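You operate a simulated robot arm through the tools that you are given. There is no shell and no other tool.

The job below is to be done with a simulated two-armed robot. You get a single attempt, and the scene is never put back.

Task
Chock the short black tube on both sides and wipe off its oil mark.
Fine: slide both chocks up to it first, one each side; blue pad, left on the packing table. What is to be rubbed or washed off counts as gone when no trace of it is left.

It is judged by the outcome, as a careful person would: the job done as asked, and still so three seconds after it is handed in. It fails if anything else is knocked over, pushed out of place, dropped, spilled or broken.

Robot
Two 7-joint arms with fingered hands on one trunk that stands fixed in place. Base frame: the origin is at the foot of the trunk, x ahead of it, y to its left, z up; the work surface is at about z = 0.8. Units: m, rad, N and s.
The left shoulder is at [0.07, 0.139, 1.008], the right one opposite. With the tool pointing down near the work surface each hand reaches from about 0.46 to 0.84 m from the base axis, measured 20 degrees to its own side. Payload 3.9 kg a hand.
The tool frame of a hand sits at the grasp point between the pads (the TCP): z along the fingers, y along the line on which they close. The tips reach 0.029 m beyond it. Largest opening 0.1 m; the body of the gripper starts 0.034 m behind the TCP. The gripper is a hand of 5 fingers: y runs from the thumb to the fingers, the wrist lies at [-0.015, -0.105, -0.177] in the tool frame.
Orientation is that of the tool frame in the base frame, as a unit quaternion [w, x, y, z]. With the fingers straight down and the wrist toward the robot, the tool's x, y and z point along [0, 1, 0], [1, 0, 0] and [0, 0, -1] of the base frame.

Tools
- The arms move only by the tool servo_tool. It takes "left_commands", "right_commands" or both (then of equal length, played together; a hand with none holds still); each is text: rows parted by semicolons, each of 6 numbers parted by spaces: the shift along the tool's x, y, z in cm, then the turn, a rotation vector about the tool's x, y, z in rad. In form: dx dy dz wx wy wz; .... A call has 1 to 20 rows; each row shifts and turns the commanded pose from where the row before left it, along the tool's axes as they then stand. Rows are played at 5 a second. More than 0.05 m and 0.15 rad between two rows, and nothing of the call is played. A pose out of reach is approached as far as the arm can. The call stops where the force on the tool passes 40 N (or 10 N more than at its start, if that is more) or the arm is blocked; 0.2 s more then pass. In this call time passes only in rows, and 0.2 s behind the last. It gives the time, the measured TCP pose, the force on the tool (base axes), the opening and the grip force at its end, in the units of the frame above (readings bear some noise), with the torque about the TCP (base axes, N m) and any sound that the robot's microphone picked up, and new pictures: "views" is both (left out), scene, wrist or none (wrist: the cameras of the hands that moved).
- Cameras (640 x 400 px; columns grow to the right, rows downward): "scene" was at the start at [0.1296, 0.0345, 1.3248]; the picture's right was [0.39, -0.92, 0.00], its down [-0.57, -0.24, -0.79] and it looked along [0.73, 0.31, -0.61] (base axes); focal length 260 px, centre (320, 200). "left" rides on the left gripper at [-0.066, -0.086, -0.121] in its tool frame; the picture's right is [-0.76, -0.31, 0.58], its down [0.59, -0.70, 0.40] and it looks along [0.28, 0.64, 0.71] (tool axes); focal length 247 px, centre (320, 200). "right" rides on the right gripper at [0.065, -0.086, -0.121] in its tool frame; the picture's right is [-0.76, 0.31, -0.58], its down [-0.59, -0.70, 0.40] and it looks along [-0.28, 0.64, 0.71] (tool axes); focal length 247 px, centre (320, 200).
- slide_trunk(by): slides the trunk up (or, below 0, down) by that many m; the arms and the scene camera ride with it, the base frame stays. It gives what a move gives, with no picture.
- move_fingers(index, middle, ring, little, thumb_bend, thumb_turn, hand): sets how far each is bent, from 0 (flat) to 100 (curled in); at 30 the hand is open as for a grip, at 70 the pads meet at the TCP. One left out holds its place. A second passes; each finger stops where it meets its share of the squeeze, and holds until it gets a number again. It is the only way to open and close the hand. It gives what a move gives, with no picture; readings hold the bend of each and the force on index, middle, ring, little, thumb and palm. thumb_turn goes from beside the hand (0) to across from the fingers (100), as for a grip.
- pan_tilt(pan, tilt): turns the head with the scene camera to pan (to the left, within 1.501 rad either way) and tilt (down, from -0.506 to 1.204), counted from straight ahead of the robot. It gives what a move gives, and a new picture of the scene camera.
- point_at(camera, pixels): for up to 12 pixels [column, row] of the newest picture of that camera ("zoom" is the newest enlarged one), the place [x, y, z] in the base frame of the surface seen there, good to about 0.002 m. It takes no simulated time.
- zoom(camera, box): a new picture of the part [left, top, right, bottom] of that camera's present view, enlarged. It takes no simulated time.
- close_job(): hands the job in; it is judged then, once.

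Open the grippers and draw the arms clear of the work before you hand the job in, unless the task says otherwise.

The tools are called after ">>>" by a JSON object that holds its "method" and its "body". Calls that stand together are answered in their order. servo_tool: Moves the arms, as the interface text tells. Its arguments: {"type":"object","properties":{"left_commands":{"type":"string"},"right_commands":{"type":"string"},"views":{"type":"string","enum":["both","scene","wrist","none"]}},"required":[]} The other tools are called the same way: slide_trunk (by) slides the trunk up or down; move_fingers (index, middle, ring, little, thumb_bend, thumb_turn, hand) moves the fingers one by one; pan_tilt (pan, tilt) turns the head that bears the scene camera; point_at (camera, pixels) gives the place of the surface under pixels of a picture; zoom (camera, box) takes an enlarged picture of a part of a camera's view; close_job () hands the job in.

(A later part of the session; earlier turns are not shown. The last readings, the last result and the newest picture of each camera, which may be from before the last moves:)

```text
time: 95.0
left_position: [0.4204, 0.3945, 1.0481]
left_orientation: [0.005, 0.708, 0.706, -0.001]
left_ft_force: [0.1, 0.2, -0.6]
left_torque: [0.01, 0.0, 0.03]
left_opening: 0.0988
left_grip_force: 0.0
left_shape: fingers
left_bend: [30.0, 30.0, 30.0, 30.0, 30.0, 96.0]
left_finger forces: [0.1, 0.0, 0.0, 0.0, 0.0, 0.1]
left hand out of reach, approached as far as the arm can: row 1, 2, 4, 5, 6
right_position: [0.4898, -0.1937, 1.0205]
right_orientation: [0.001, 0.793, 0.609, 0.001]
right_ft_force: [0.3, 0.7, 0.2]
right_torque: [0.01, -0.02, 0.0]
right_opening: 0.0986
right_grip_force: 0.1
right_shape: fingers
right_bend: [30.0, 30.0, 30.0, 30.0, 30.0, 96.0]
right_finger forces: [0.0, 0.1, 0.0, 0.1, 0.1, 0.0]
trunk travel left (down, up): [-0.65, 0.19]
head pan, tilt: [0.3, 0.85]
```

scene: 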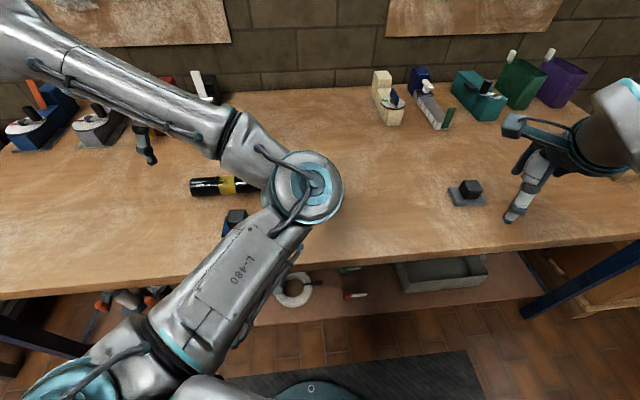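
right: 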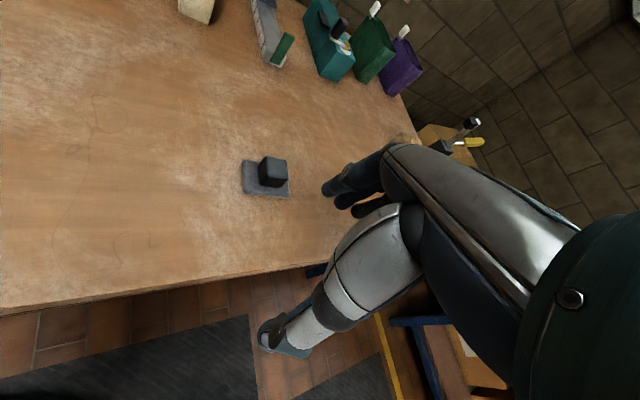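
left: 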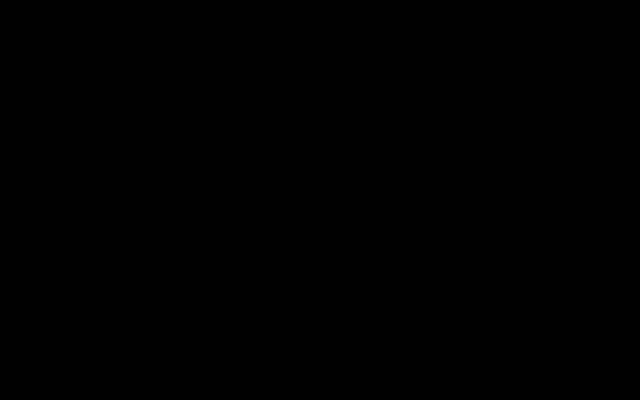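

The arm is stuck in an awkward posture there (its camera is buried in the forearm). I back off up-left, set yaw ≈ 15° (which mirrors a pose the right arm held easily), and approach again at a higher z.

>>> {"method": "servo_tool", "body": {"left_commands": "2.5 1.5 -2.5 0 0 0; 2.5 1.5 -2.5 0 0 0; 2.5 1.5 -2.5 0 0 0; 0 0 0 0 0 -0.13; 0 0 0 0 0 -0.13; 0 0 0 0 0 0", "views": "both"}}

```text
time: 96.4
left_position: [0.4668, 0.4702, 1.1219]
left_orientation: [0.006, 0.611, 0.792, -0.003]
left_ft_force: [0.1, 0.9, -1.2]
left_torque: [0.0, 0.01, -0.02]
left_opening: 0.0991
left_grip_force: 0.1
left_shape: fingers
left_bend: [30.0, 30.0, 30.0, 30.0, 30.0, 96.0]
left_finger forces: [0.1, 0.0, 0.1, 0.1, 0.1, 0.1]
right_position: [0.4889, -0.1939, 1.0216]
right_orientation: [0.0, 0.793, 0.61, 0.0]
right_ft_force: [-0.1, -0.5, -0.7]
right_torque: [0.01, 0.02, 0.0]
right_opening: 0.0987
right_grip_force: 0.1
right_shape: fingers
right_bend: [30.0, 30.0, 30.0, 30.0, 30.0, 96.0]
right_finger forces: [0.0, 0.0, 0.0, 0.0, 0.1, 0.0]
trunk travel left (down, up): [-0.65, 0.19]
head pan, tilt: [0.3, 0.85]
```

scene: 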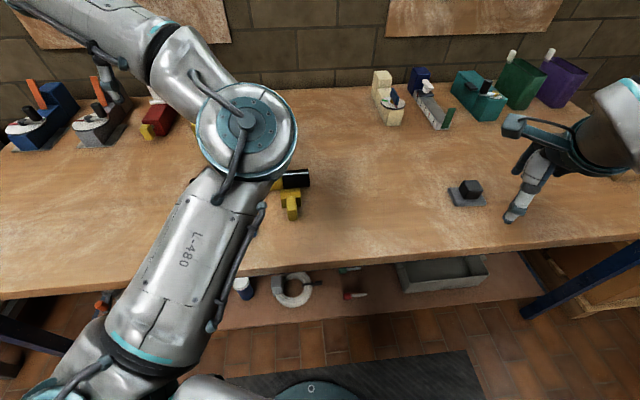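
left: 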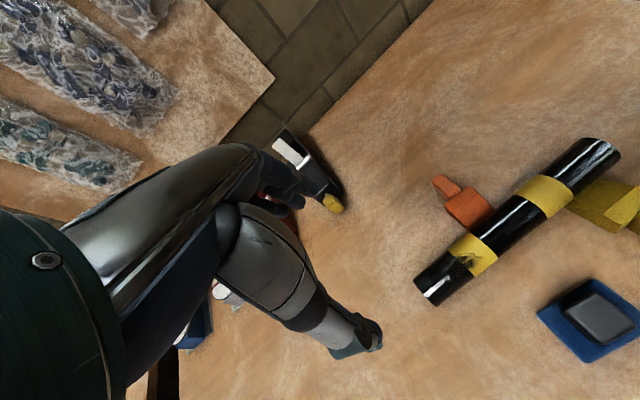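

Good posture again (yaw 14.7°). I glance at the right arm's elbow to see how it sits in the mirrored pose.

>>> {"method": "pan_tilt", "body": {"pan": -0.6, "tilt": 0.75}}

>>> {"method": "pan_tilt", "body": {"pan": 0.3, "tilt": 0.85}}

```text
time: 97.6
left_position: [0.4666, 0.4701, 1.1213]
left_orientation: [0.005, 0.611, 0.792, -0.002]
left_ft_force: [-0.3, 0.2, 0.3]
left_torque: [-0.01, -0.01, -0.01]
left_opening: 0.0989
left_grip_force: 0.1
left_shape: fingers
left_bend: [30.0, 30.0, 30.0, 30.0, 30.0, 96.0]
left_finger forces: [0.0, 0.0, 0.0, 0.1, 0.0, 0.0]
right_position: [0.4889, -0.1939, 1.022]
right_orientation: [0.002, 0.793, 0.609, 0.001]
right_ft_force: [0.8, -0.1, 0.5]
right_torque: [-0.02, 0.03, 0.02]
right_opening: 0.0986
right_grip_force: 0.0
right_shape: fingers
right_bend: [30.0, 30.0, 30.0, 30.0, 30.0, 96.0]
right_finger forces: [0.0, 0.0, 0.0, 0.0, 0.0, 0.1]
trunk travel left (down, up): [-0.65, 0.19]
head pan, tilt: [-0.6, 0.75]
```

scene: 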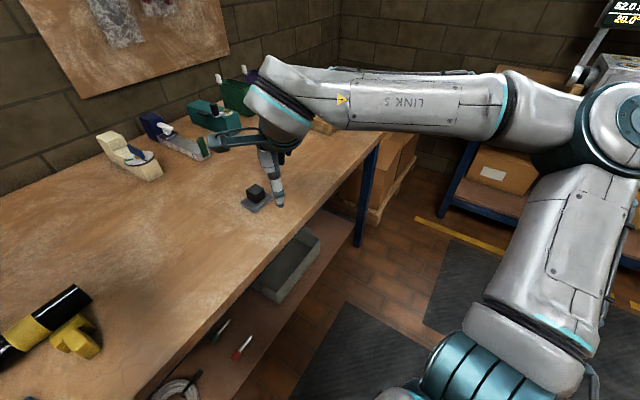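

```text
time: 98.8
left_position: [0.4663, 0.4707, 1.1213]
left_orientation: [0.005, 0.611, 0.792, -0.002]
left_ft_force: [-0.9, -0.1, 0.6]
left_torque: [0.01, -0.02, 0.01]
left_opening: 0.0989
left_grip_force: 0.1
left_shape: fingers
left_bend: [30.0, 30.0, 30.0, 30.0, 30.0, 96.0]
left_finger forces: [0.0, 0.1, 0.0, 0.1, 0.1, 0.1]
right_position: [0.4898, -0.1942, 1.0207]
right_orientation: [0.001, 0.793, 0.61, 0.001]
right_ft_force: [-0.4, 0.0, 0.4]
right_torque: [0.0, 0.0, 0.0]
right_opening: 0.0986
right_grip_force: 0.0
right_shape: fingers
right_bend: [30.0, 30.0, 30.0, 30.0, 30.0, 96.0]
right_finger forces: [0.0, 0.1, 0.1, 0.0, 0.1, 0.0]
trunk travel left (down, up): [-0.65, 0.19]
head pan, tilt: [0.3, 0.85]
```

scene: 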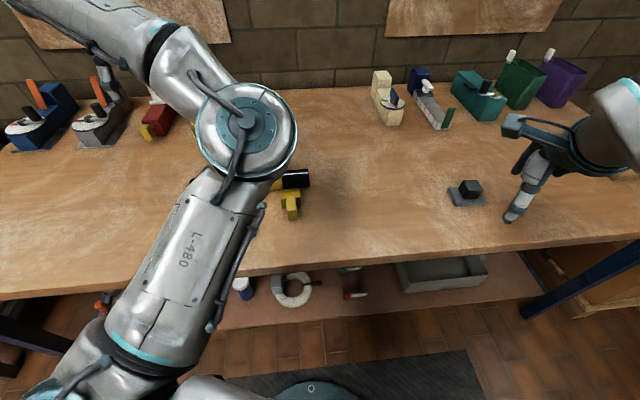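

The right arm works with its elbow out to the side, while the left has its elbow swung inward. I'll swing it outward: turn the left hand clockwise to yaw ≈ −30° here, then carry it rightward at height.

>>> {"method": "servo_tool", "body": {"left_commands": "0 0 0 0 0 0.131; 0 0 0 0 0 0.131; 0 0 0 0 0 0.131; 0 0 0 0 0 0.131; 0 0 0 0 0 0.131; 0 0 0 0 0 0.131", "views": "scene"}}

```text
time: 100.2
left_position: [0.4646, 0.47, 1.1219]
left_orientation: [0.005, 0.868, 0.496, 0.0]
left_ft_force: [-1.4, 0.1, -0.7]
left_torque: [-0.02, 0.0, -0.02]
left_opening: 0.0991
left_grip_force: 0.1
left_shape: fingers
left_bend: [30.0, 30.0, 30.0, 30.0, 30.0, 96.0]
left_finger forces: [0.1, 0.0, 0.0, 0.0, 0.1, 0.1]
right_position: [0.488, -0.1932, 1.0213]
right_orientation: [0.001, 0.793, 0.609, 0.0]
right_ft_force: [-0.4, 0.0, 0.7]
right_torque: [0.02, -0.02, -0.03]
right_opening: 0.0988
right_grip_force: 0.1
right_shape: fingers
right_bend: [30.0, 30.0, 30.0, 30.0, 30.0, 96.0]
right_finger forces: [0.1, 0.0, 0.0, 0.0, 0.0, 0.0]
trunk travel left (down, up): [-0.65, 0.19]
head pan, tilt: [0.3, 0.85]
```

scene: 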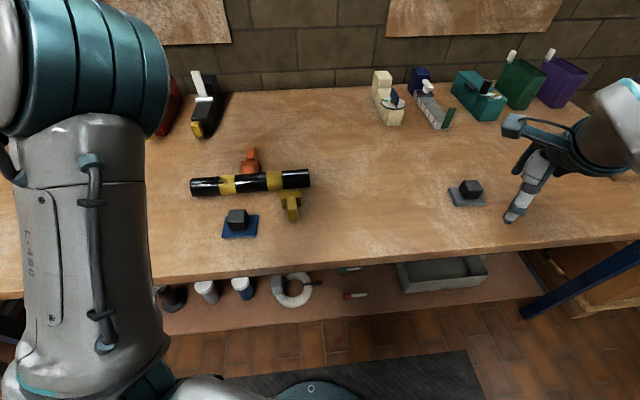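

Elbow has moved outward without complaint. Now I carry the hand rightward to about (0.45, 0.20) at z 1.12, keeping yaw −30°.

>>> {"method": "servo_tool", "body": {"left_commands": "-3.0 1.55 0 0 0 0; -3.0 1.55 0 0 0 0; -3.0 1.55 0 0 0 0; -3.0 1.55 0 0 0 0; -3.0 1.55 0 0 0 0; -3.0 1.55 0 0 0 0; -3.0 1.55 0 0 0 0; -3.0 1.55 0 0 0 0", "views": "both"}}

```text
time: 102.0
left_position: [0.5002, 0.2401, 1.1281]
left_orientation: [0.012, 0.866, 0.499, -0.005]
left_ft_force: [0.0, 0.2, 0.0]
left_torque: [0.01, 0.01, 0.0]
left_opening: 0.0992
left_grip_force: 0.1
left_shape: fingers
left_bend: [30.0, 30.0, 30.0, 30.0, 30.0, 96.0]
left_finger forces: [0.1, 0.1, 0.0, 0.1, 0.0, 0.0]
left hand out of reach, approached as far as the arm can: row 6, 7, 8
right_position: [0.4895, -0.196, 1.02]
right_orientation: [0.0, 0.793, 0.61, 0.0]
right_ft_force: [-0.6, 0.0, 0.1]
right_torque: [0.02, -0.01, -0.01]
right_opening: 0.0988
right_grip_force: 0.0
right_shape: fingers
right_bend: [30.0, 30.0, 30.0, 30.0, 30.0, 96.0]
right_finger forces: [0.1, 0.0, 0.0, 0.1, 0.1, 0.0]
trunk travel left (down, up): [-0.65, 0.19]
head pan, tilt: [0.3, 0.85]
```

scene: 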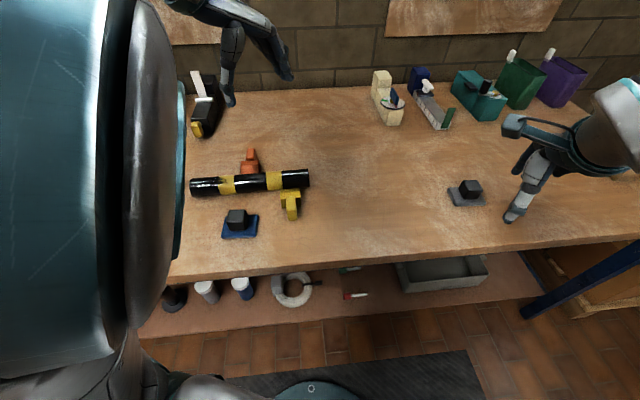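
left: 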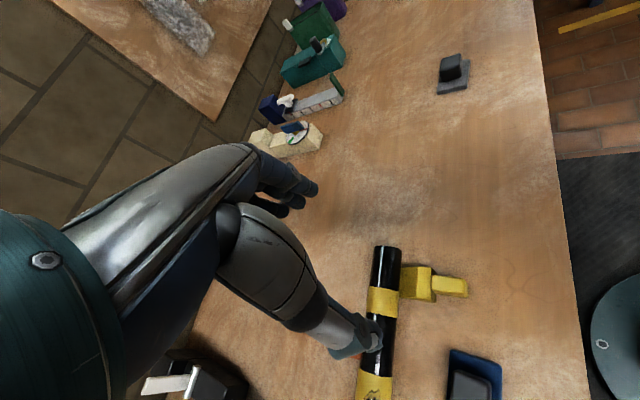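

The hand is now at (0.50, 0.24) with the elbow high. I move it back over the pad (toward (0.413, 0.309)) while turning the yaw gradually back.

>>> {"method": "servo_tool", "body": {"left_commands": "0.4 -2.7 0 0 0 -0.1; 0.4 -2.7 0 0 0 -0.1; 0.4 -2.7 0 0 0 -0.1; 0.4 -2.5 0 0 0 -0.1", "views": "both"}}

```text
time: 103.0
left_position: [0.4566, 0.3434, 1.1366]
left_orientation: [0.011, 0.751, 0.66, -0.005]
left_ft_force: [0.0, 0.4, 0.7]
left_torque: [-0.01, 0.01, 0.01]
left_opening: 0.099
left_grip_force: 0.0
left_shape: fingers
left_bend: [30.0, 30.0, 30.0, 30.0, 30.0, 96.0]
left_finger forces: [0.1, 0.0, 0.0, 0.1, 0.0, 0.0]
left hand out of reach, approached as far as the arm can: row 1, 2, 3, 4
right_position: [0.4881, -0.1937, 1.0215]
right_orientation: [0.001, 0.793, 0.609, 0.0]
right_ft_force: [-0.3, -0.7, -0.4]
right_torque: [-0.02, -0.01, -0.02]
right_opening: 0.0987
right_grip_force: 0.1
right_shape: fingers
right_bend: [30.0, 30.0, 30.0, 30.0, 30.0, 96.0]
right_finger forces: [0.0, 0.1, 0.0, 0.0, 0.0, 0.0]
trunk travel left (down, up): [-0.65, 0.19]
head pan, tilt: [0.3, 0.85]
```

scene: 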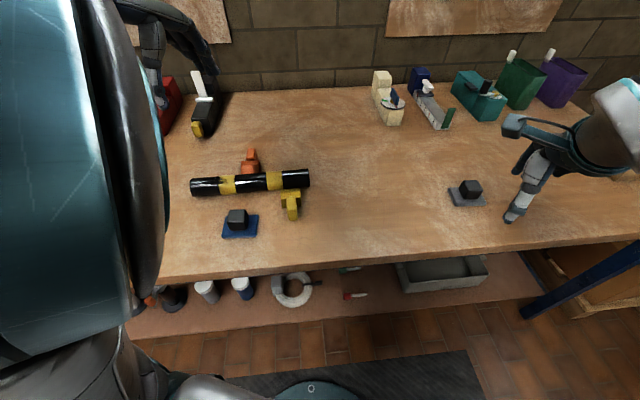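
left: 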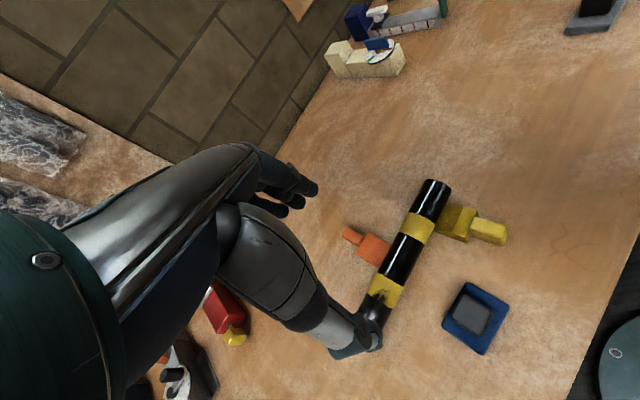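

Now above and left of the pad at yaw −7°. I try descending while moving the last 5 cm over the pad.

>>> {"method": "servo_tool", "body": {"left_commands": "-0.4 -0.4 3 0 0 0; -0.4 -0.4 3 0 0 0; -0.8 -0.8 3 0 0 0; -0.8 -0.8 3 0 0 0; -0.8 -0.8 3 0 0 0; -0.8 -0.7 2 0 0 0", "views": "both"}}

```text
time: 104.4
left_position: [0.4324, 0.3289, 0.9582]
left_orientation: [0.01, 0.751, 0.661, -0.006]
left_ft_force: [0.4, 0.4, 0.2]
left_torque: [0.0, 0.04, 0.0]
left_opening: 0.0988
left_grip_force: 0.1
left_shape: fingers
left_bend: [30.0, 30.0, 30.0, 30.0, 30.0, 96.0]
left_finger forces: [0.1, 0.0, 0.0, 0.1, 0.1, 0.0]
left hand out of reach, approached as far as the arm can: row 1, 2, 3, 4, 6
right_position: [0.4892, -0.1939, 1.0223]
right_orientation: [0.001, 0.792, 0.61, 0.001]
right_ft_force: [-0.1, -0.2, 0.9]
right_torque: [-0.02, -0.02, -0.02]
right_opening: 0.0984
right_grip_force: 0.0
right_shape: fingers
right_bend: [30.0, 30.0, 30.0, 30.0, 30.0, 96.0]
right_finger forces: [0.1, 0.0, 0.1, 0.0, 0.0, 0.1]
trunk travel left (down, up): [-0.65, 0.19]
head pan, tilt: [0.3, 0.85]
```

scene: 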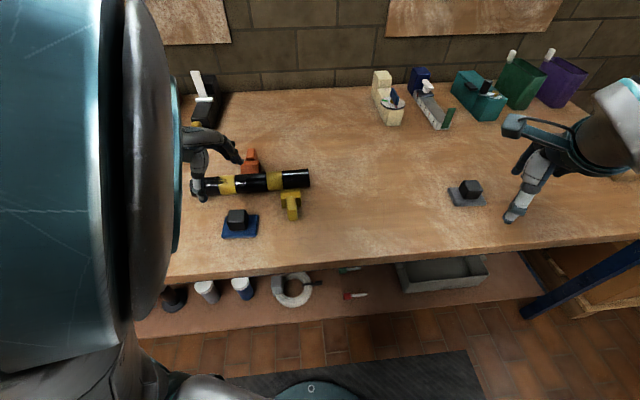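
left: 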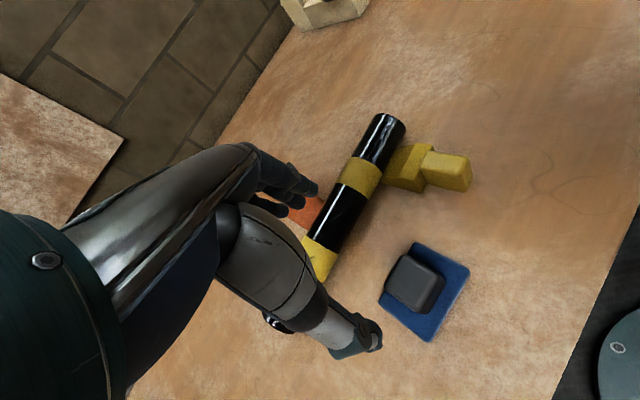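

Closer: (0.432, 0.329, 0.958). I keep closing in — shift ~2.5 cm and descend partway to z ≈ 0.90.

>>> {"method": "servo_tool", "body": {"left_commands": "-0.5 -0.4 1.5 0 0 0; -0.6 -0.4 1.5 0 0 0; -0.6 -0.4 1.5 0 0 0; -0.6 -0.4 1.3 0 0 0", "views": "both"}}

```text
time: 105.4
left_position: [0.4139, 0.3082, 0.9028]
left_orientation: [0.011, 0.75, 0.662, -0.007]
left_ft_force: [0.1, -0.3, -0.5]
left_torque: [0.01, 0.01, -0.04]
left_opening: 0.099
left_grip_force: 0.1
left_shape: fingers
left_bend: [30.0, 30.0, 30.0, 30.0, 30.0, 96.0]
left_finger forces: [0.0, 0.0, 0.0, 0.1, 0.0, 0.0]
right_position: [0.4894, -0.194, 1.0213]
right_orientation: [0.0, 0.793, 0.61, 0.001]
right_ft_force: [-0.5, 0.2, -0.3]
right_torque: [0.02, -0.01, -0.03]
right_opening: 0.099
right_grip_force: 0.1
right_shape: fingers
right_bend: [30.0, 30.0, 30.0, 30.0, 30.0, 96.0]
right_finger forces: [0.0, 0.0, 0.1, 0.0, 0.2, 0.0]
trunk travel left (down, up): [-0.65, 0.19]
head pan, tilt: [0.3, 0.85]
```

scene: 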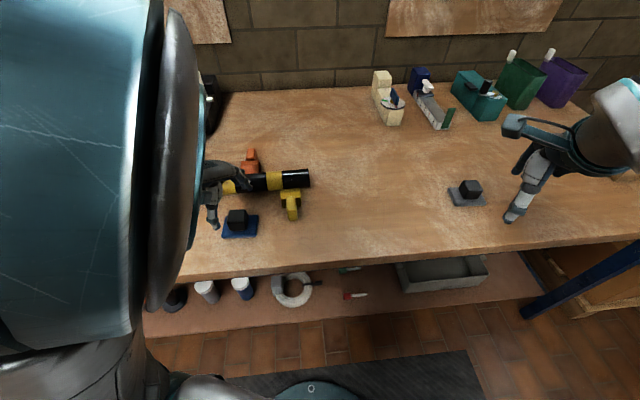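
left: 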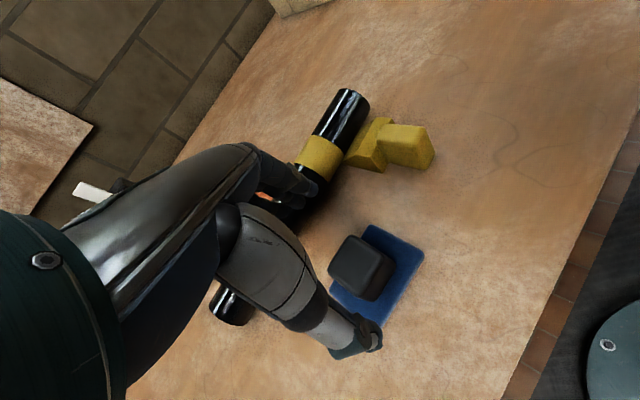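

Over the pad at (0.414, 0.308, 0.903), within reach. I try turning the yaw toward the block's 21° before descending.

>>> {"method": "servo_tool", "body": {"left_commands": "0 0 0 0 0 -0.12; 0 0 0 0 0 -0.12; 0 0 0 0 0 -0.12; 0 0 0 0 0 -0.1", "views": "wrist"}}

>>> {"method": "zoom", "body": {"camera": "left", "box": [240, 170, 460, 380]}}

```text
time: 106.4
left_position: [0.4295, 0.326, 0.8847]
left_orientation: [0.009, 0.578, 0.816, -0.01]
left_ft_force: [-0.2, -0.1, -0.6]
left_torque: [0.01, -0.01, 0.03]
left_opening: 0.0989
left_grip_force: 0.1
left_shape: fingers
left_bend: [30.0, 30.0, 30.0, 30.0, 30.0, 96.0]
left_finger forces: [0.0, 0.1, 0.0, 0.0, 0.0, 0.0]
left hand out of reach, approached as far as the arm can: row 1, 2, 3, 4
right_position: [0.489, -0.195, 1.0213]
right_orientation: [0.001, 0.793, 0.609, 0.0]
right_ft_force: [0.3, 0.2, -0.6]
right_torque: [0.0, 0.05, -0.02]
right_opening: 0.0988
right_grip_force: 0.1
right_shape: fingers
right_bend: [30.0, 30.0, 30.0, 30.0, 30.0, 96.0]
right_finger forces: [0.1, 0.0, 0.0, 0.1, 0.0, 0.1]
trunk travel left (down, up): [-0.65, 0.19]
head pan, tilt: [0.3, 0.85]
```

left: 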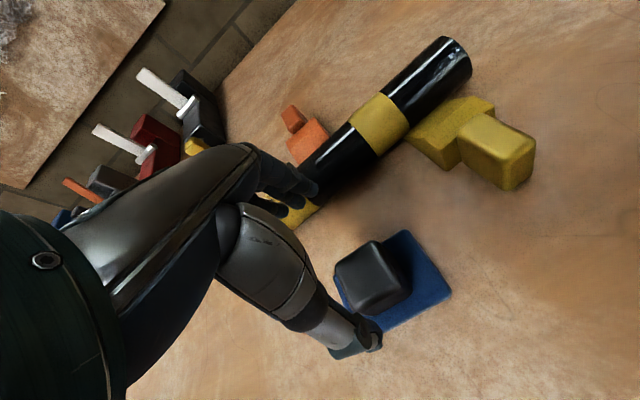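

```text
1.90 times, centred on (350, 275) of left
```

zoom: 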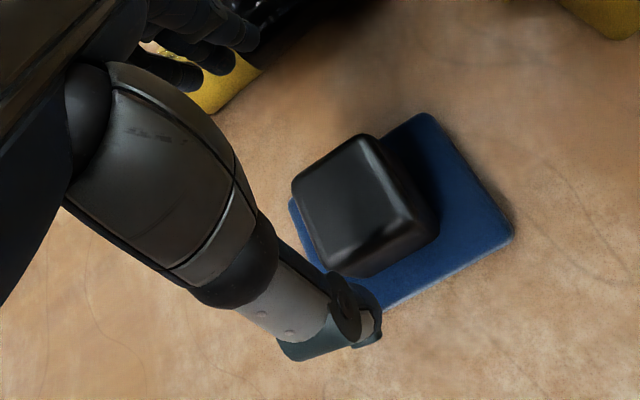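

With yaw 19° the arm settles ~2 cm beyond the block (TCP (0.4295, 0.326)), still with the block between thumb and fingers; closing will just draw the pad in. I lower to z ≈ 0.848.

>>> {"method": "servo_tool", "body": {"left_commands": "-0.3 -0.5 1.5 0 0 0; -0.3 -0.4 1.2 0 0 0; 0 0 0.9 0 0 0", "views": "both"}}

>>> {"method": "zoom", "body": {"camera": "left", "box": [240, 170, 460, 380]}}

```text
time: 107.2
left_position: [0.4242, 0.3156, 0.8521]
left_orientation: [0.012, 0.58, 0.815, -0.008]
left_ft_force: [-0.7, 0.3, 0.6]
left_torque: [0.01, -0.01, 0.02]
left_opening: 0.099
left_grip_force: 0.0
left_shape: fingers
left_bend: [30.0, 30.0, 30.0, 30.0, 30.0, 96.0]
left_finger forces: [0.0, 0.1, 0.1, 0.1, 0.0, 0.1]
right_position: [0.49, -0.1935, 1.0207]
right_orientation: [0.001, 0.793, 0.61, 0.001]
right_ft_force: [0.8, -0.1, 0.0]
right_torque: [-0.02, -0.03, 0.01]
right_opening: 0.0988
right_grip_force: 0.0
right_shape: fingers
right_bend: [30.0, 30.0, 30.0, 30.0, 30.0, 96.0]
right_finger forces: [0.0, 0.1, 0.0, 0.0, 0.1, 0.0]
trunk travel left (down, up): [-0.65, 0.19]
head pan, tilt: [0.3, 0.85]
```

scene: 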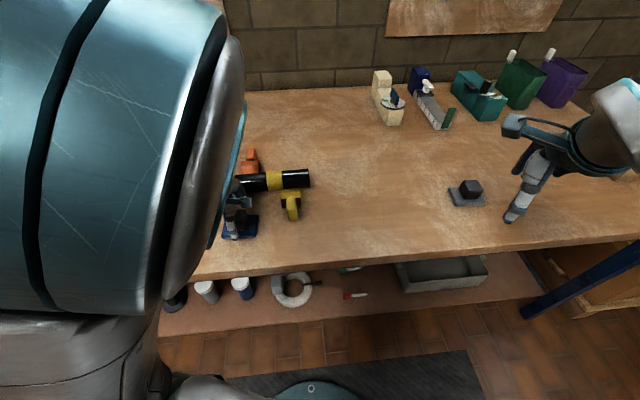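
left: 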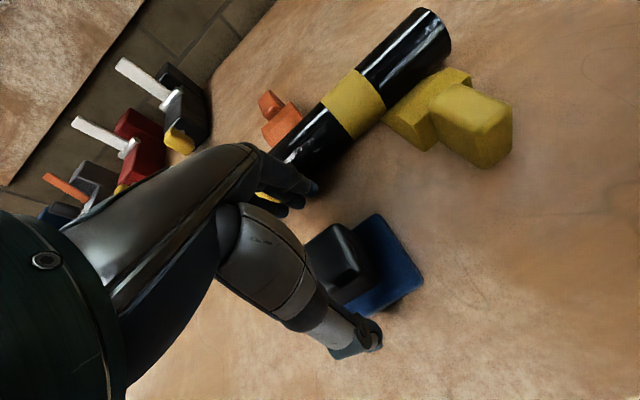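

```text
1.90 times, centred on (350, 275) of left
```

zoom: 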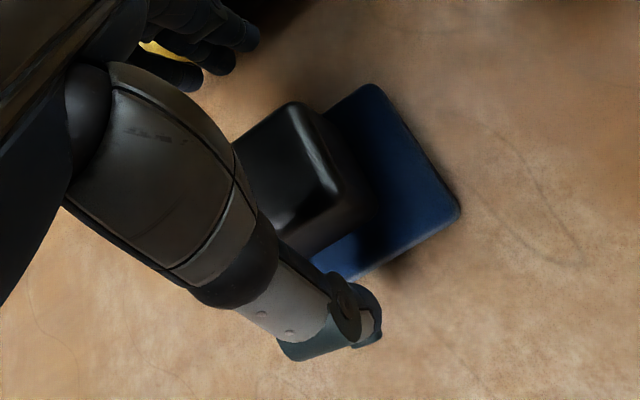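

Now within reach at (0.424, 0.316, 0.852), just 1.3 cm short of centred. I shift back 1.2 cm and down 5 mm.

>>> {"method": "servo_tool", "body": {"left_commands": "-0.2 -0.6 0.2 0 0 0; -0.1 -0.6 0.3 0 0 0", "views": "wrist"}}

>>> {"method": "zoom", "body": {"camera": "left", "box": [240, 170, 460, 380]}}

```text
time: 107.8
left_position: [0.4147, 0.3112, 0.842]
left_orientation: [0.009, 0.576, 0.817, -0.012]
left_ft_force: [0.4, -0.3, -0.3]
left_torque: [0.0, -0.01, 0.0]
left_opening: 0.0989
left_grip_force: 0.0
left_shape: fingers
left_bend: [30.0, 30.0, 30.0, 30.0, 30.0, 96.0]
left_finger forces: [0.0, 0.1, 0.1, 0.1, 0.1, 0.0]
right_position: [0.4894, -0.1937, 1.0207]
right_orientation: [0.0, 0.793, 0.609, 0.0]
right_ft_force: [-0.2, 0.6, 0.0]
right_torque: [0.01, 0.02, -0.03]
right_opening: 0.099
right_grip_force: 0.1
right_shape: fingers
right_bend: [30.0, 30.0, 30.0, 30.0, 30.0, 96.0]
right_finger forces: [0.1, 0.0, 0.1, 0.0, 0.0, 0.1]
trunk travel left (down, up): [-0.65, 0.19]
head pan, tilt: [0.3, 0.85]
```

left: 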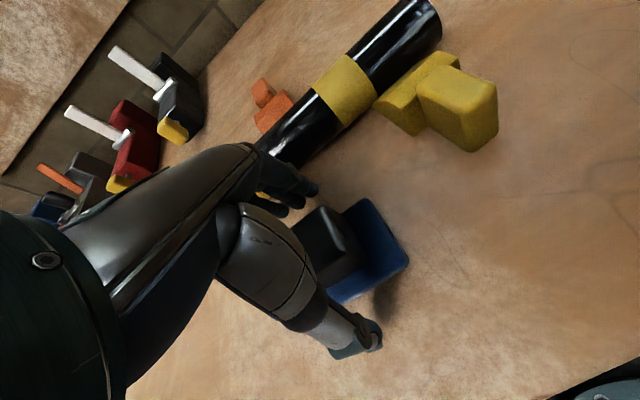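

```text
1.90 times, centred on (350, 275) of left
```

zoom: 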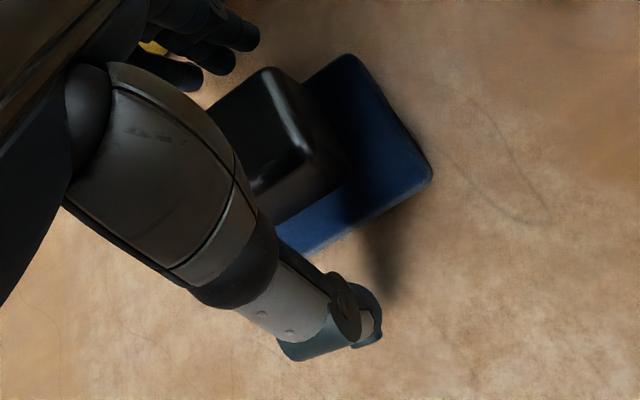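

Well centred: (0.415, 0.311). I raise 4 mm and close thumb, index, middle and ring on the block.

>>> {"method": "servo_tool", "body": {"left_commands": "0 0 -0.4 0 0 0", "views": "none"}}

>>> {"method": "move_fingers", "body": {"hand": "left", "index": 75, "middle": 75, "ring": 75, "little": 30, "thumb_bend": 75}}

>>> {"method": "zoom", "body": {"camera": "left", "box": [220, 150, 460, 380]}}

```text
time: 108.2
left_position: [0.4133, 0.3111, 0.8491]
left_orientation: [0.009, 0.579, 0.815, -0.01]
left_ft_force: [0.1, 0.1, 0.2]
left_torque: [0.05, 0.0, 0.0]
left_opening: 0.0988
left_grip_force: 0.1
left_shape: fingers
left_bend: [30.0, 30.0, 30.0, 30.0, 30.0, 96.0]
left_finger forces: [0.1, 0.1, 0.0, 0.0, 0.1, 0.0]
right_position: [0.4894, -0.1945, 1.0217]
right_orientation: [0.001, 0.793, 0.61, 0.001]
right_ft_force: [0.6, -0.1, -0.9]
right_torque: [0.01, 0.01, 0.0]
right_opening: 0.0988
right_grip_force: 0.1
right_shape: fingers
right_bend: [30.0, 30.0, 30.0, 30.0, 30.0, 96.0]
right_finger forces: [0.0, 0.0, 0.0, 0.1, 0.0, 0.0]
trunk travel left (down, up): [-0.65, 0.19]
head pan, tilt: [0.3, 0.85]
```

```text
time: 109.2
left_position: [0.4146, 0.3106, 0.8496]
left_orientation: [0.01, 0.581, 0.814, -0.01]
left_ft_force: [0.3, 0.8, 1.3]
left_torque: [-0.01, 0.04, 0.0]
left_opening: 0.0349
left_grip_force: 14.3
left_shape: fingers
left_bend: [60.0, 62.0, 75.0, 30.0, 59.0, 99.0]
left_finger forces: [7.7, 7.0, 0.0, 0.0, 14.5, 0.0]
right_position: [0.4887, -0.1947, 1.0223]
right_orientation: [0.0, 0.792, 0.61, -0.001]
right_ft_force: [-0.2, 0.2, 0.2]
right_torque: [-0.03, 0.04, -0.04]
right_opening: 0.0988
right_grip_force: 0.0
right_shape: fingers
right_bend: [30.0, 30.0, 30.0, 30.0, 30.0, 96.0]
right_finger forces: [0.0, 0.1, 0.0, 0.0, 0.0, 0.0]
trunk travel left (down, up): [-0.65, 0.19]
head pan, tilt: [0.3, 0.85]
```

```text
1.74 times, centred on (340, 265) of left
```

zoom: 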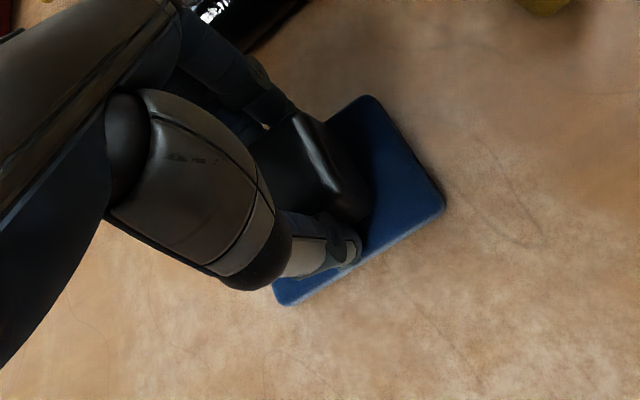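

Firm grip on the pad (7.7/7.0/14.5 N). I lift it 10 cm and at the same time bring the right hand back to its first lookout pose so its camera can watch the tube.

>>> {"method": "servo_tool", "body": {"left_commands": "0 0 -1 0 0 0; 0 0 -2 0 0 0; 0 0 -3 0 0 0; 0 0 -3 0 0 0; 0 0 -2 0 0 0; 0 0 0 0 0 0; 0 0 0 0 0 0; 0 0 0 0 0 0; 0 0 0 0 0 0; 0 0 0 0 0 0; 0 0 0 0 0 0; 0 0 0 0 0 0", "right_commands": "0 0 -2 0 0 0; 0 0 -2 0 0 0; 2.87 -1.77 -2 0 0 0; 2.87 -1.77 -2 0 0 0; 2.87 -1.77 -2 0 0 0; 2.87 -1.77 -1.8 0 0 0; 2.87 -1.77 0 0 0 -0.122; 2.87 -1.77 0 0 0 -0.122; 0 0 0 0 0 -0.122; 0 0 0 0 0 -0.122; 0 0 0 0 0 -0.122; 0 0 0 0 0 -0.122", "views": "both"}}

```text
time: 111.8
left_position: [0.4369, 0.3499, 0.92]
left_orientation: [0.009, 0.578, 0.816, -0.01]
left_ft_force: [0.7, 0.5, -0.6]
left_torque: [0.0, 0.0, 0.0]
left_opening: 0.0351
left_grip_force: 14.5
left_shape: fingers
left_bend: [60.0, 62.0, 75.0, 30.0, 59.0, 98.0]
left_finger forces: [7.6, 6.9, 0.0, 0.0, 14.5, 0.0]
left hand out of reach, approached as far as the arm can: row 2, 3, 4, 5
right_position: [0.4305, -0.0044, 1.1407]
right_orientation: [-0.001, 0.521, 0.854, 0.0]
right_ft_force: [0.6, -0.2, 0.0]
right_torque: [-0.01, -0.01, -0.01]
right_opening: 0.0992
right_grip_force: 0.1
right_shape: fingers
right_bend: [30.0, 30.0, 30.0, 30.0, 30.0, 96.0]
right_finger forces: [0.0, 0.0, 0.1, 0.0, 0.1, 0.1]
trunk travel left (down, up): [-0.65, 0.19]
head pan, tilt: [0.3, 0.85]
```

scene: 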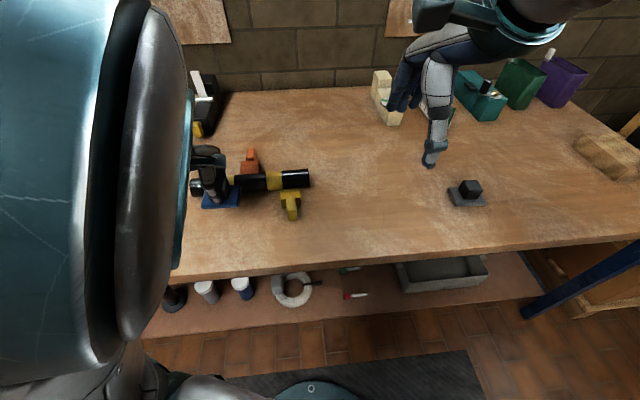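
right: 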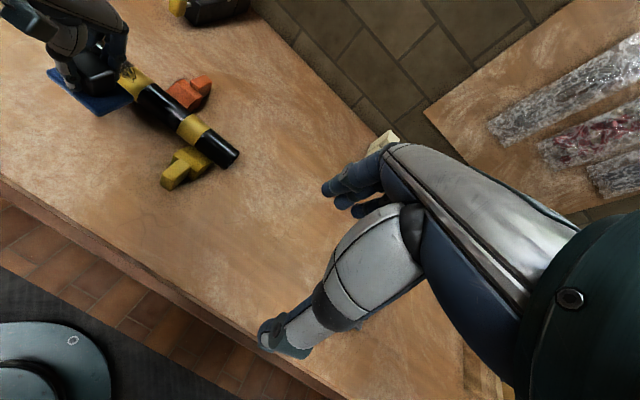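
left: 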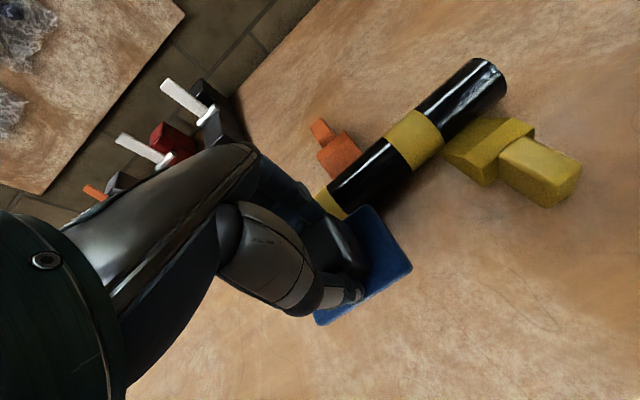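

Pad is up, clear of everything. I move the left hand off to the left so the right camera can see the mark, and to regain a comfortable posture.

>>> {"method": "servo_tool", "body": {"left_commands": "3.45 0.4 -1.6 0 0 0; 3.45 0.4 -1.6 0 0 0; 3.45 0.4 -1.6 0 0 0; 3.45 0.4 -1.6 0 0 0; 3.45 0.4 -1.6 0 0 0", "views": "both"}}

>>> {"method": "zoom", "body": {"camera": "right", "box": [70, 10, 190, 110]}}

```text
time: 113.0
left_position: [0.3997, 0.5186, 0.9999]
left_orientation: [0.004, 0.581, 0.814, -0.003]
left_ft_force: [0.0, 0.0, -0.5]
left_torque: [0.0, 0.0, 0.03]
left_opening: 0.035
left_grip_force: 14.4
left_shape: fingers
left_bend: [60.0, 62.0, 75.0, 30.0, 59.0, 98.0]
left_finger forces: [7.5, 6.8, 0.0, 0.1, 14.3, 0.0]
right_position: [0.4304, -0.0025, 1.1399]
right_orientation: [0.001, 0.522, 0.853, 0.0]
right_ft_force: [-0.4, 1.0, -0.1]
right_torque: [-0.02, 0.01, 0.0]
right_opening: 0.0986
right_grip_force: 0.0
right_shape: fingers
right_bend: [30.0, 30.0, 30.0, 30.0, 30.0, 96.0]
right_finger forces: [0.0, 0.0, 0.1, 0.0, 0.0, 0.0]
trunk travel left (down, up): [-0.65, 0.19]
head pan, tilt: [0.3, 0.85]
```

scene: 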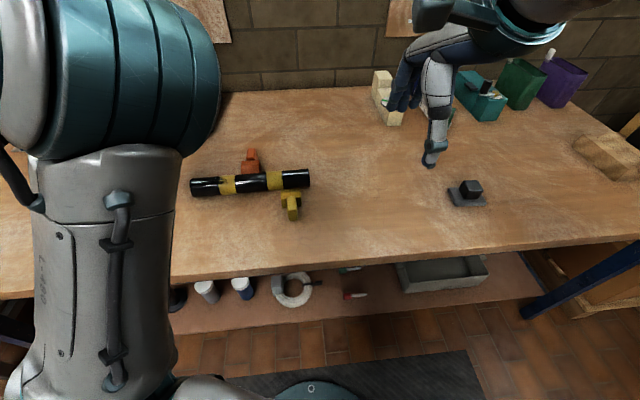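
left: 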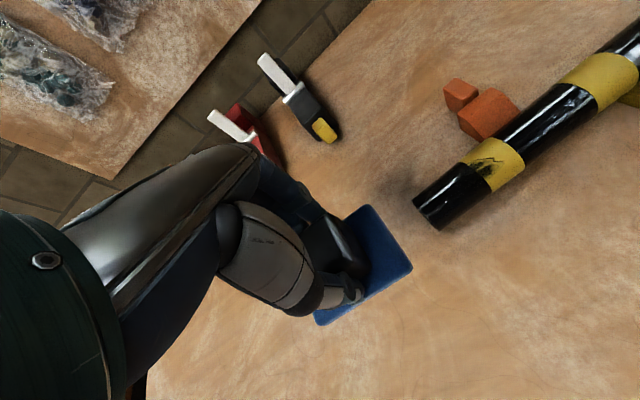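

```text
4.00 times, centred on (130, 60) of right
```

zoom: 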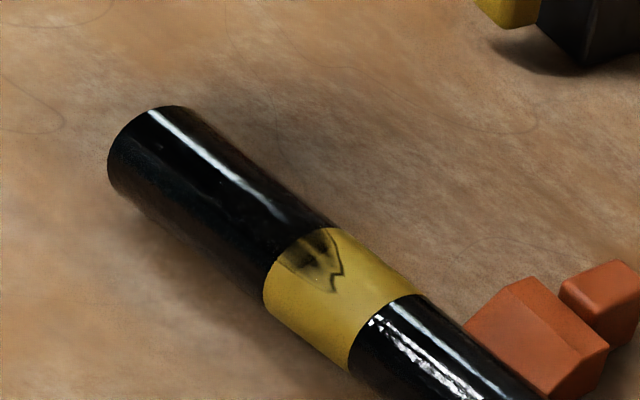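

The mark shows on the band from about (283,262) to (345,275). I measure its outline to know which angles around the tube need wiping.

>>> {"method": "point_at", "body": {"camera": "zoom", "pixels": [[328, 233], [308, 246], [290, 258], [282, 263], [345, 272], [335, 290], [318, 262], [300, 268], [270, 290], [250, 200], [200, 150], [230, 175]]}}

>>> {"method": "zoom", "body": {"camera": "left", "box": [400, 90, 560, 240]}}

```text
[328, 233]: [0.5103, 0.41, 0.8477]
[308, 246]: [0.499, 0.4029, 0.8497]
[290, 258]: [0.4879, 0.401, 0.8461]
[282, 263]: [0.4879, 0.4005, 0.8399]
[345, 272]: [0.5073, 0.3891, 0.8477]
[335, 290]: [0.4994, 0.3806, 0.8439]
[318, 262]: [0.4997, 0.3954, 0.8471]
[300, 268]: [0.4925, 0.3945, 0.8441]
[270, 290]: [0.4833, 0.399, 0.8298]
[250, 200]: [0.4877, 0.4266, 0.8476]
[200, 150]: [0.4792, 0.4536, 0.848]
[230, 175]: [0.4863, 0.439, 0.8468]
```

```text
2.67 times, centred on (480, 165) of left
```

zoom: 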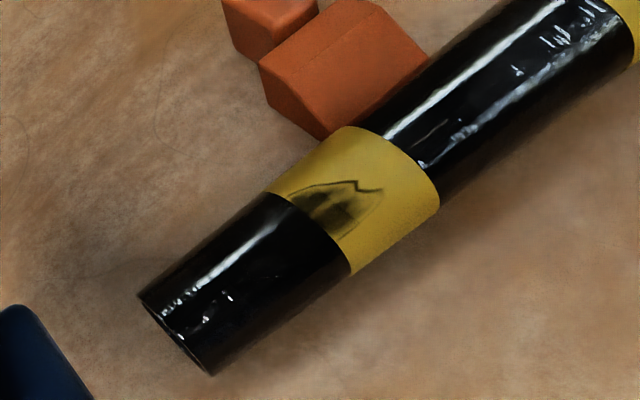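

The mark reaches from about 16° on the far side to about 50° on the near side of the top, over s ≈ 3–9 cm. I bring the pad over it, hovering ~4 cm above the tube, with the hand squared to the tube.

>>> {"method": "servo_tool", "body": {"left_commands": "0 0 0 0 0 -0.096; -2.68 0.99 1.0 0 0 0; -2.68 0.99 1.2 0 0 0; -2.68 0.99 1.2 0 0 0; -2.68 0.99 1.2 0 0 0; -2.68 0.99 1.4 0 0 0", "views": "both"}}

>>> {"method": "zoom", "body": {"camera": "right", "box": [20, 0, 260, 200]}}

```text
time: 114.4
left_position: [0.4956, 0.4261, 0.9313]
left_orientation: [0.013, 0.526, 0.85, -0.02]
left_ft_force: [0.7, 0.2, -0.8]
left_torque: [0.02, -0.02, -0.01]
left_opening: 0.0347
left_grip_force: 14.4
left_shape: fingers
left_bend: [60.0, 62.0, 75.0, 30.0, 59.0, 98.0]
left_finger forces: [7.4, 6.8, 0.0, 0.0, 14.4, 0.1]
right_position: [0.4306, -0.0024, 1.1392]
right_orientation: [0.0, 0.523, 0.852, 0.0]
right_ft_force: [-0.4, 0.2, 0.8]
right_torque: [0.01, 0.06, 0.03]
right_opening: 0.0989
right_grip_force: 0.0
right_shape: fingers
right_bend: [30.0, 30.0, 30.0, 30.0, 30.0, 96.0]
right_finger forces: [0.0, 0.0, 0.1, 0.0, 0.0, 0.0]
trunk travel left (down, up): [-0.65, 0.19]
head pan, tilt: [0.3, 0.85]
```

scene: 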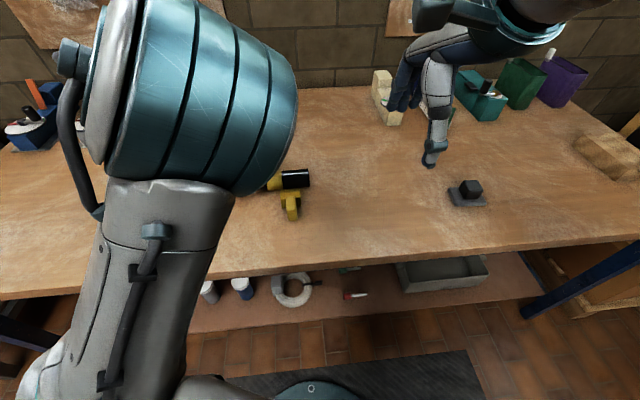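
left: 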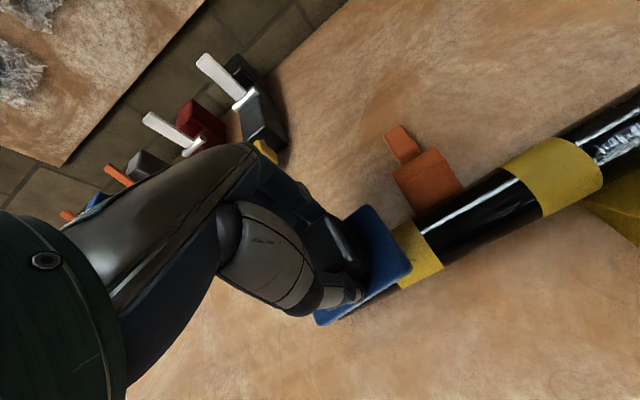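

```text
2.00 times, centred on (140, 100) of right
```

zoom: 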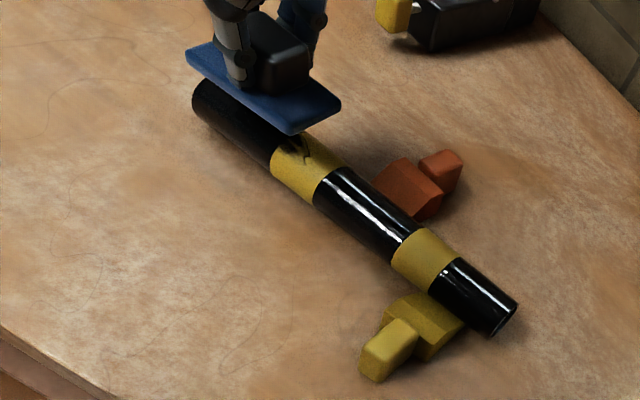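

The right camera gives a fine view: pad parallel over the tube at s ≈ 0.05. I level it a touch and lower to just above contact (TCP z ≈ 0.903).

>>> {"method": "servo_tool", "body": {"left_commands": "-0.5 0 0.7 -0.016 0.015 0.03; -0.5 0 0.7 0 0 0; 0 0 0.7 0 0 0; 0 0 0.7 0 0 0", "views": "none"}}

>>> {"method": "zoom", "body": {"camera": "right", "box": [50, 0, 210, 130]}}

```text
time: 115.4
left_position: [0.5031, 0.4127, 0.9104]
left_orientation: [0.021, 0.545, 0.838, -0.008]
left_ft_force: [0.1, 0.5, -0.4]
left_torque: [0.01, -0.01, -0.01]
left_opening: 0.035
left_grip_force: 14.7
left_shape: fingers
left_bend: [60.0, 62.0, 75.0, 30.0, 59.0, 98.0]
left_finger forces: [7.5, 6.7, 0.0, 0.0, 14.3, 0.1]
right_position: [0.4305, -0.0034, 1.1395]
right_orientation: [0.0, 0.523, 0.852, 0.001]
right_ft_force: [-0.2, -0.3, -1.1]
right_torque: [0.03, 0.0, -0.01]
right_opening: 0.0989
right_grip_force: 0.1
right_shape: fingers
right_bend: [30.0, 30.0, 30.0, 30.0, 30.0, 96.0]
right_finger forces: [0.1, 0.1, 0.1, 0.0, 0.0, 0.0]
trunk travel left (down, up): [-0.65, 0.19]
head pan, tilt: [0.3, 0.85]
```

```text
3.08 times, centred on (130, 65) of right
```

zoom: 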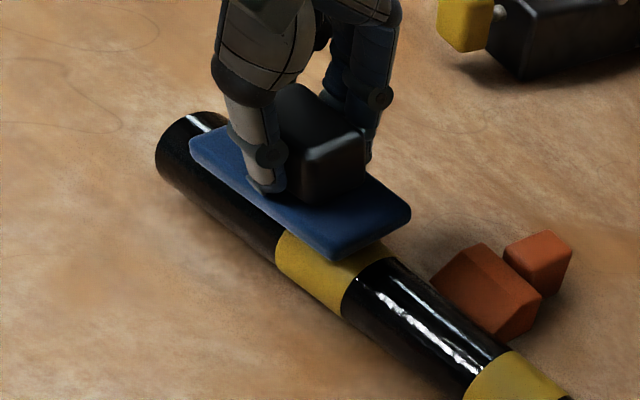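

Pad sits over the mark at s ≈ 0.065, TCP z 0.910. I lower gently until contact force appears.

>>> {"method": "servo_tool", "body": {"left_commands": "0 0 0.4 0 0 0; 0 0 0.3 0 0 0; 0 0 0.3 0 0 0; 0 0 0 0 0 0", "views": "none"}}

```text
time: 116.4
left_position: [0.5015, 0.4145, 0.8977]
left_orientation: [0.02, 0.541, 0.841, -0.008]
left_ft_force: [-0.2, -1.5, -0.7]
left_torque: [-0.01, 0.0, 0.01]
left_opening: 0.0348
left_grip_force: 14.5
left_shape: fingers
left_bend: [60.0, 62.0, 75.0, 30.0, 59.0, 98.0]
left_finger forces: [7.6, 6.8, 0.0, 0.1, 14.3, 0.0]
right_position: [0.4298, -0.0037, 1.1399]
right_orientation: [0.001, 0.523, 0.852, 0.0]
right_ft_force: [-0.2, 0.6, 0.8]
right_torque: [-0.02, -0.01, 0.03]
right_opening: 0.0991
right_grip_force: 0.0
right_shape: fingers
right_bend: [30.0, 30.0, 30.0, 30.0, 30.0, 96.0]
right_finger forces: [0.1, 0.1, 0.0, 0.0, 0.0, 0.0]
trunk travel left (down, up): [-0.65, 0.19]
head pan, tilt: [0.3, 0.85]
```

No contact force yet at z 0.898. I continue in 2 mm steps.

>>> {"method": "servo_tool", "body": {"left_commands": "0 0 0.2 0 0 0; 0 0 0.2 0 0 0; 0 0 0 0 0 0", "views": "none"}}

```text
time: 117.2
left_position: [0.5006, 0.4138, 0.8945]
left_orientation: [0.021, 0.54, 0.841, -0.007]
left_ft_force: [0.9, -1.1, 8.2]
left_torque: [-0.05, 0.02, 0.0]
left_opening: 0.0348
left_grip_force: 15.3
left_shape: fingers
left_bend: [60.0, 62.0, 75.0, 30.0, 59.0, 98.0]
left_finger forces: [7.6, 8.8, 0.0, 0.1, 14.5, 0.0]
right_position: [0.4297, -0.0041, 1.1407]
right_orientation: [0.001, 0.522, 0.853, 0.0]
right_ft_force: [-0.1, 0.4, -0.3]
right_torque: [-0.01, -0.02, -0.02]
right_opening: 0.0988
right_grip_force: 0.1
right_shape: fingers
right_bend: [30.0, 30.0, 30.0, 30.0, 30.0, 96.0]
right_finger forces: [0.0, 0.0, 0.0, 0.2, 0.1, 0.0]
trunk travel left (down, up): [-0.65, 0.19]
head pan, tilt: [0.3, 0.85]
```

Contact: 8 N. I ease off 1 mm and make a first stroke along the tube: 1.5 cm right, then 4 cm left, compensating the slight hand tilt.

>>> {"method": "servo_tool", "body": {"left_commands": "0 0 -0.08 0 0 0; -0.5 0 0.02 0 0 0; -0.5 0 0.02 0 0 0; -0.5 0 0.02 0 0 0; 0.5 0 -0.02 0 0 0; 0.5 0 -0.02 0 0 0; 0.5 0 -0.02 0 0 0; 0.5 0 -0.02 0 0 0; 0.5 0 -0.02 0 0 0; 0.5 0 -0.02 0 0 0; 0.5 0 -0.02 0 0 0; 0.5 0 -0.02 0 0 0", "views": "both"}}

>>> {"method": "zoom", "body": {"camera": "right", "box": [50, 0, 250, 180]}}

```text
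time: 119.8
left_position: [0.4937, 0.4335, 0.8991]
left_orientation: [0.01, 0.549, 0.836, 0.002]
left_ft_force: [0.1, -0.1, -0.9]
left_torque: [0.03, 0.0, -0.01]
left_opening: 0.0347
left_grip_force: 14.5
left_shape: fingers
left_bend: [61.0, 62.0, 75.0, 30.0, 59.0, 99.0]
left_finger forces: [7.6, 6.8, 0.0, 0.0, 14.4, 0.1]
right_position: [0.4303, -0.003, 1.1416]
right_orientation: [0.0, 0.523, 0.852, -0.001]
right_ft_force: [0.2, 1.0, -0.1]
right_torque: [-0.01, 0.03, 0.01]
right_opening: 0.0988
right_grip_force: 0.0
right_shape: fingers
right_bend: [30.0, 30.0, 30.0, 30.0, 30.0, 96.0]
right_finger forces: [0.0, 0.0, 0.0, 0.0, 0.0, 0.0]
trunk travel left (down, up): [-0.65, 0.19]
head pan, tilt: [0.3, 0.85]
```

scene: 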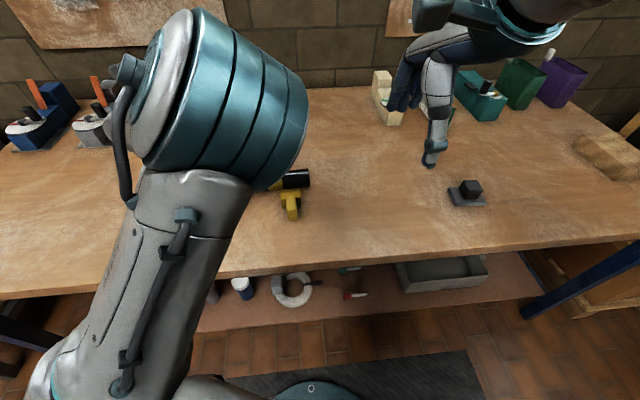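
left: 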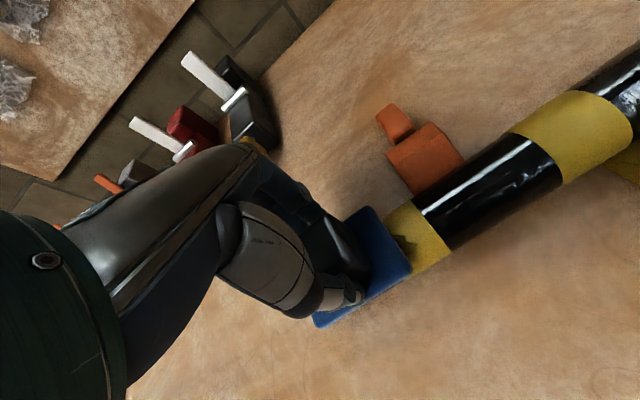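

```text
2.22 times, centred on (150, 90) of right
```

zoom: 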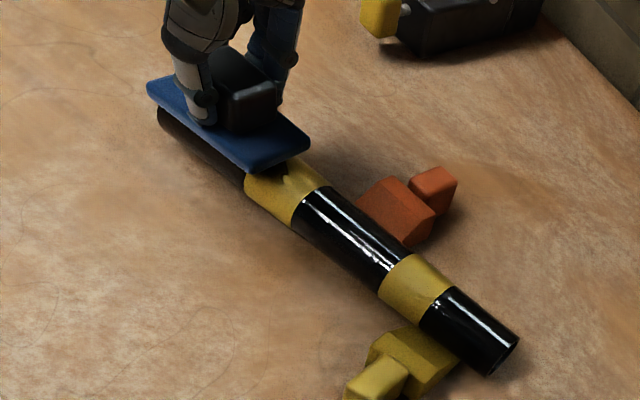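

The pad ended slightly off the surface (z 0.899). I look closely at the exposed part of the mark on the band.

>>> {"method": "zoom", "body": {"camera": "right", "box": [110, 55, 180, 105]}}

>>> {"method": "zoom", "body": {"camera": "left", "box": [360, 180, 480, 290]}}

```text
8.00 times, centred on (145, 80) of right
```

zoom: 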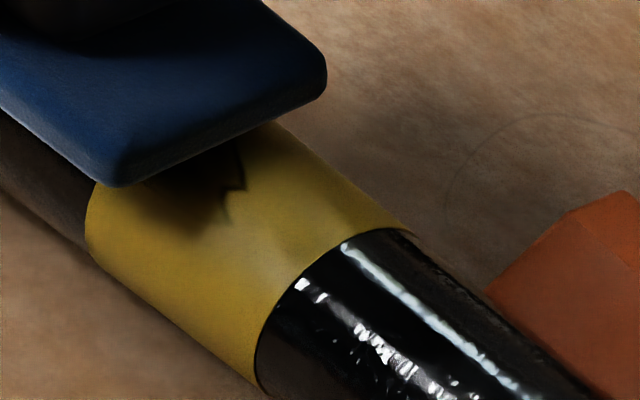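

```text
3.64 times, centred on (420, 235) of left
```

zoom: 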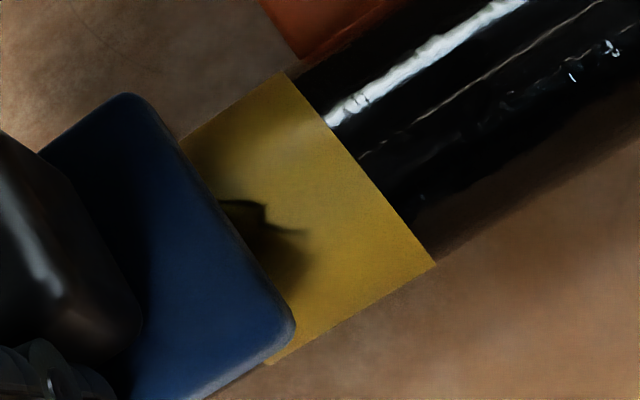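

The mark is still there on the band, so that stroke was too light. I press down again (about 4 mm) and stroke right 4.5 cm with pressure, checking force at the end.

>>> {"method": "servo_tool", "body": {"left_commands": "0 0 0.3 0 0 0; 0 0 0.2 0 0 0; 0 0 0 0 0 0", "views": "none"}}

```text
time: 120.6
left_position: [0.4934, 0.4335, 0.8957]
left_orientation: [0.011, 0.548, 0.837, 0.002]
left_ft_force: [2.0, -1.9, 4.9]
left_torque: [-0.07, 0.01, 0.0]
left_opening: 0.035
left_grip_force: 15.2
left_shape: fingers
left_bend: [61.0, 62.0, 75.0, 30.0, 59.0, 99.0]
left_finger forces: [7.9, 8.0, 0.1, 0.1, 14.4, 0.0]
right_position: [0.4303, -0.0038, 1.1399]
right_orientation: [0.001, 0.523, 0.853, 0.001]
right_ft_force: [-0.7, 0.5, 1.2]
right_torque: [0.01, 0.0, 0.01]
right_opening: 0.0987
right_grip_force: 0.1
right_shape: fingers
right_bend: [30.0, 30.0, 30.0, 30.0, 30.0, 96.0]
right_finger forces: [0.0, 0.1, 0.0, 0.1, 0.0, 0.0]
trunk travel left (down, up): [-0.65, 0.19]
head pan, tilt: [0.3, 0.85]
```

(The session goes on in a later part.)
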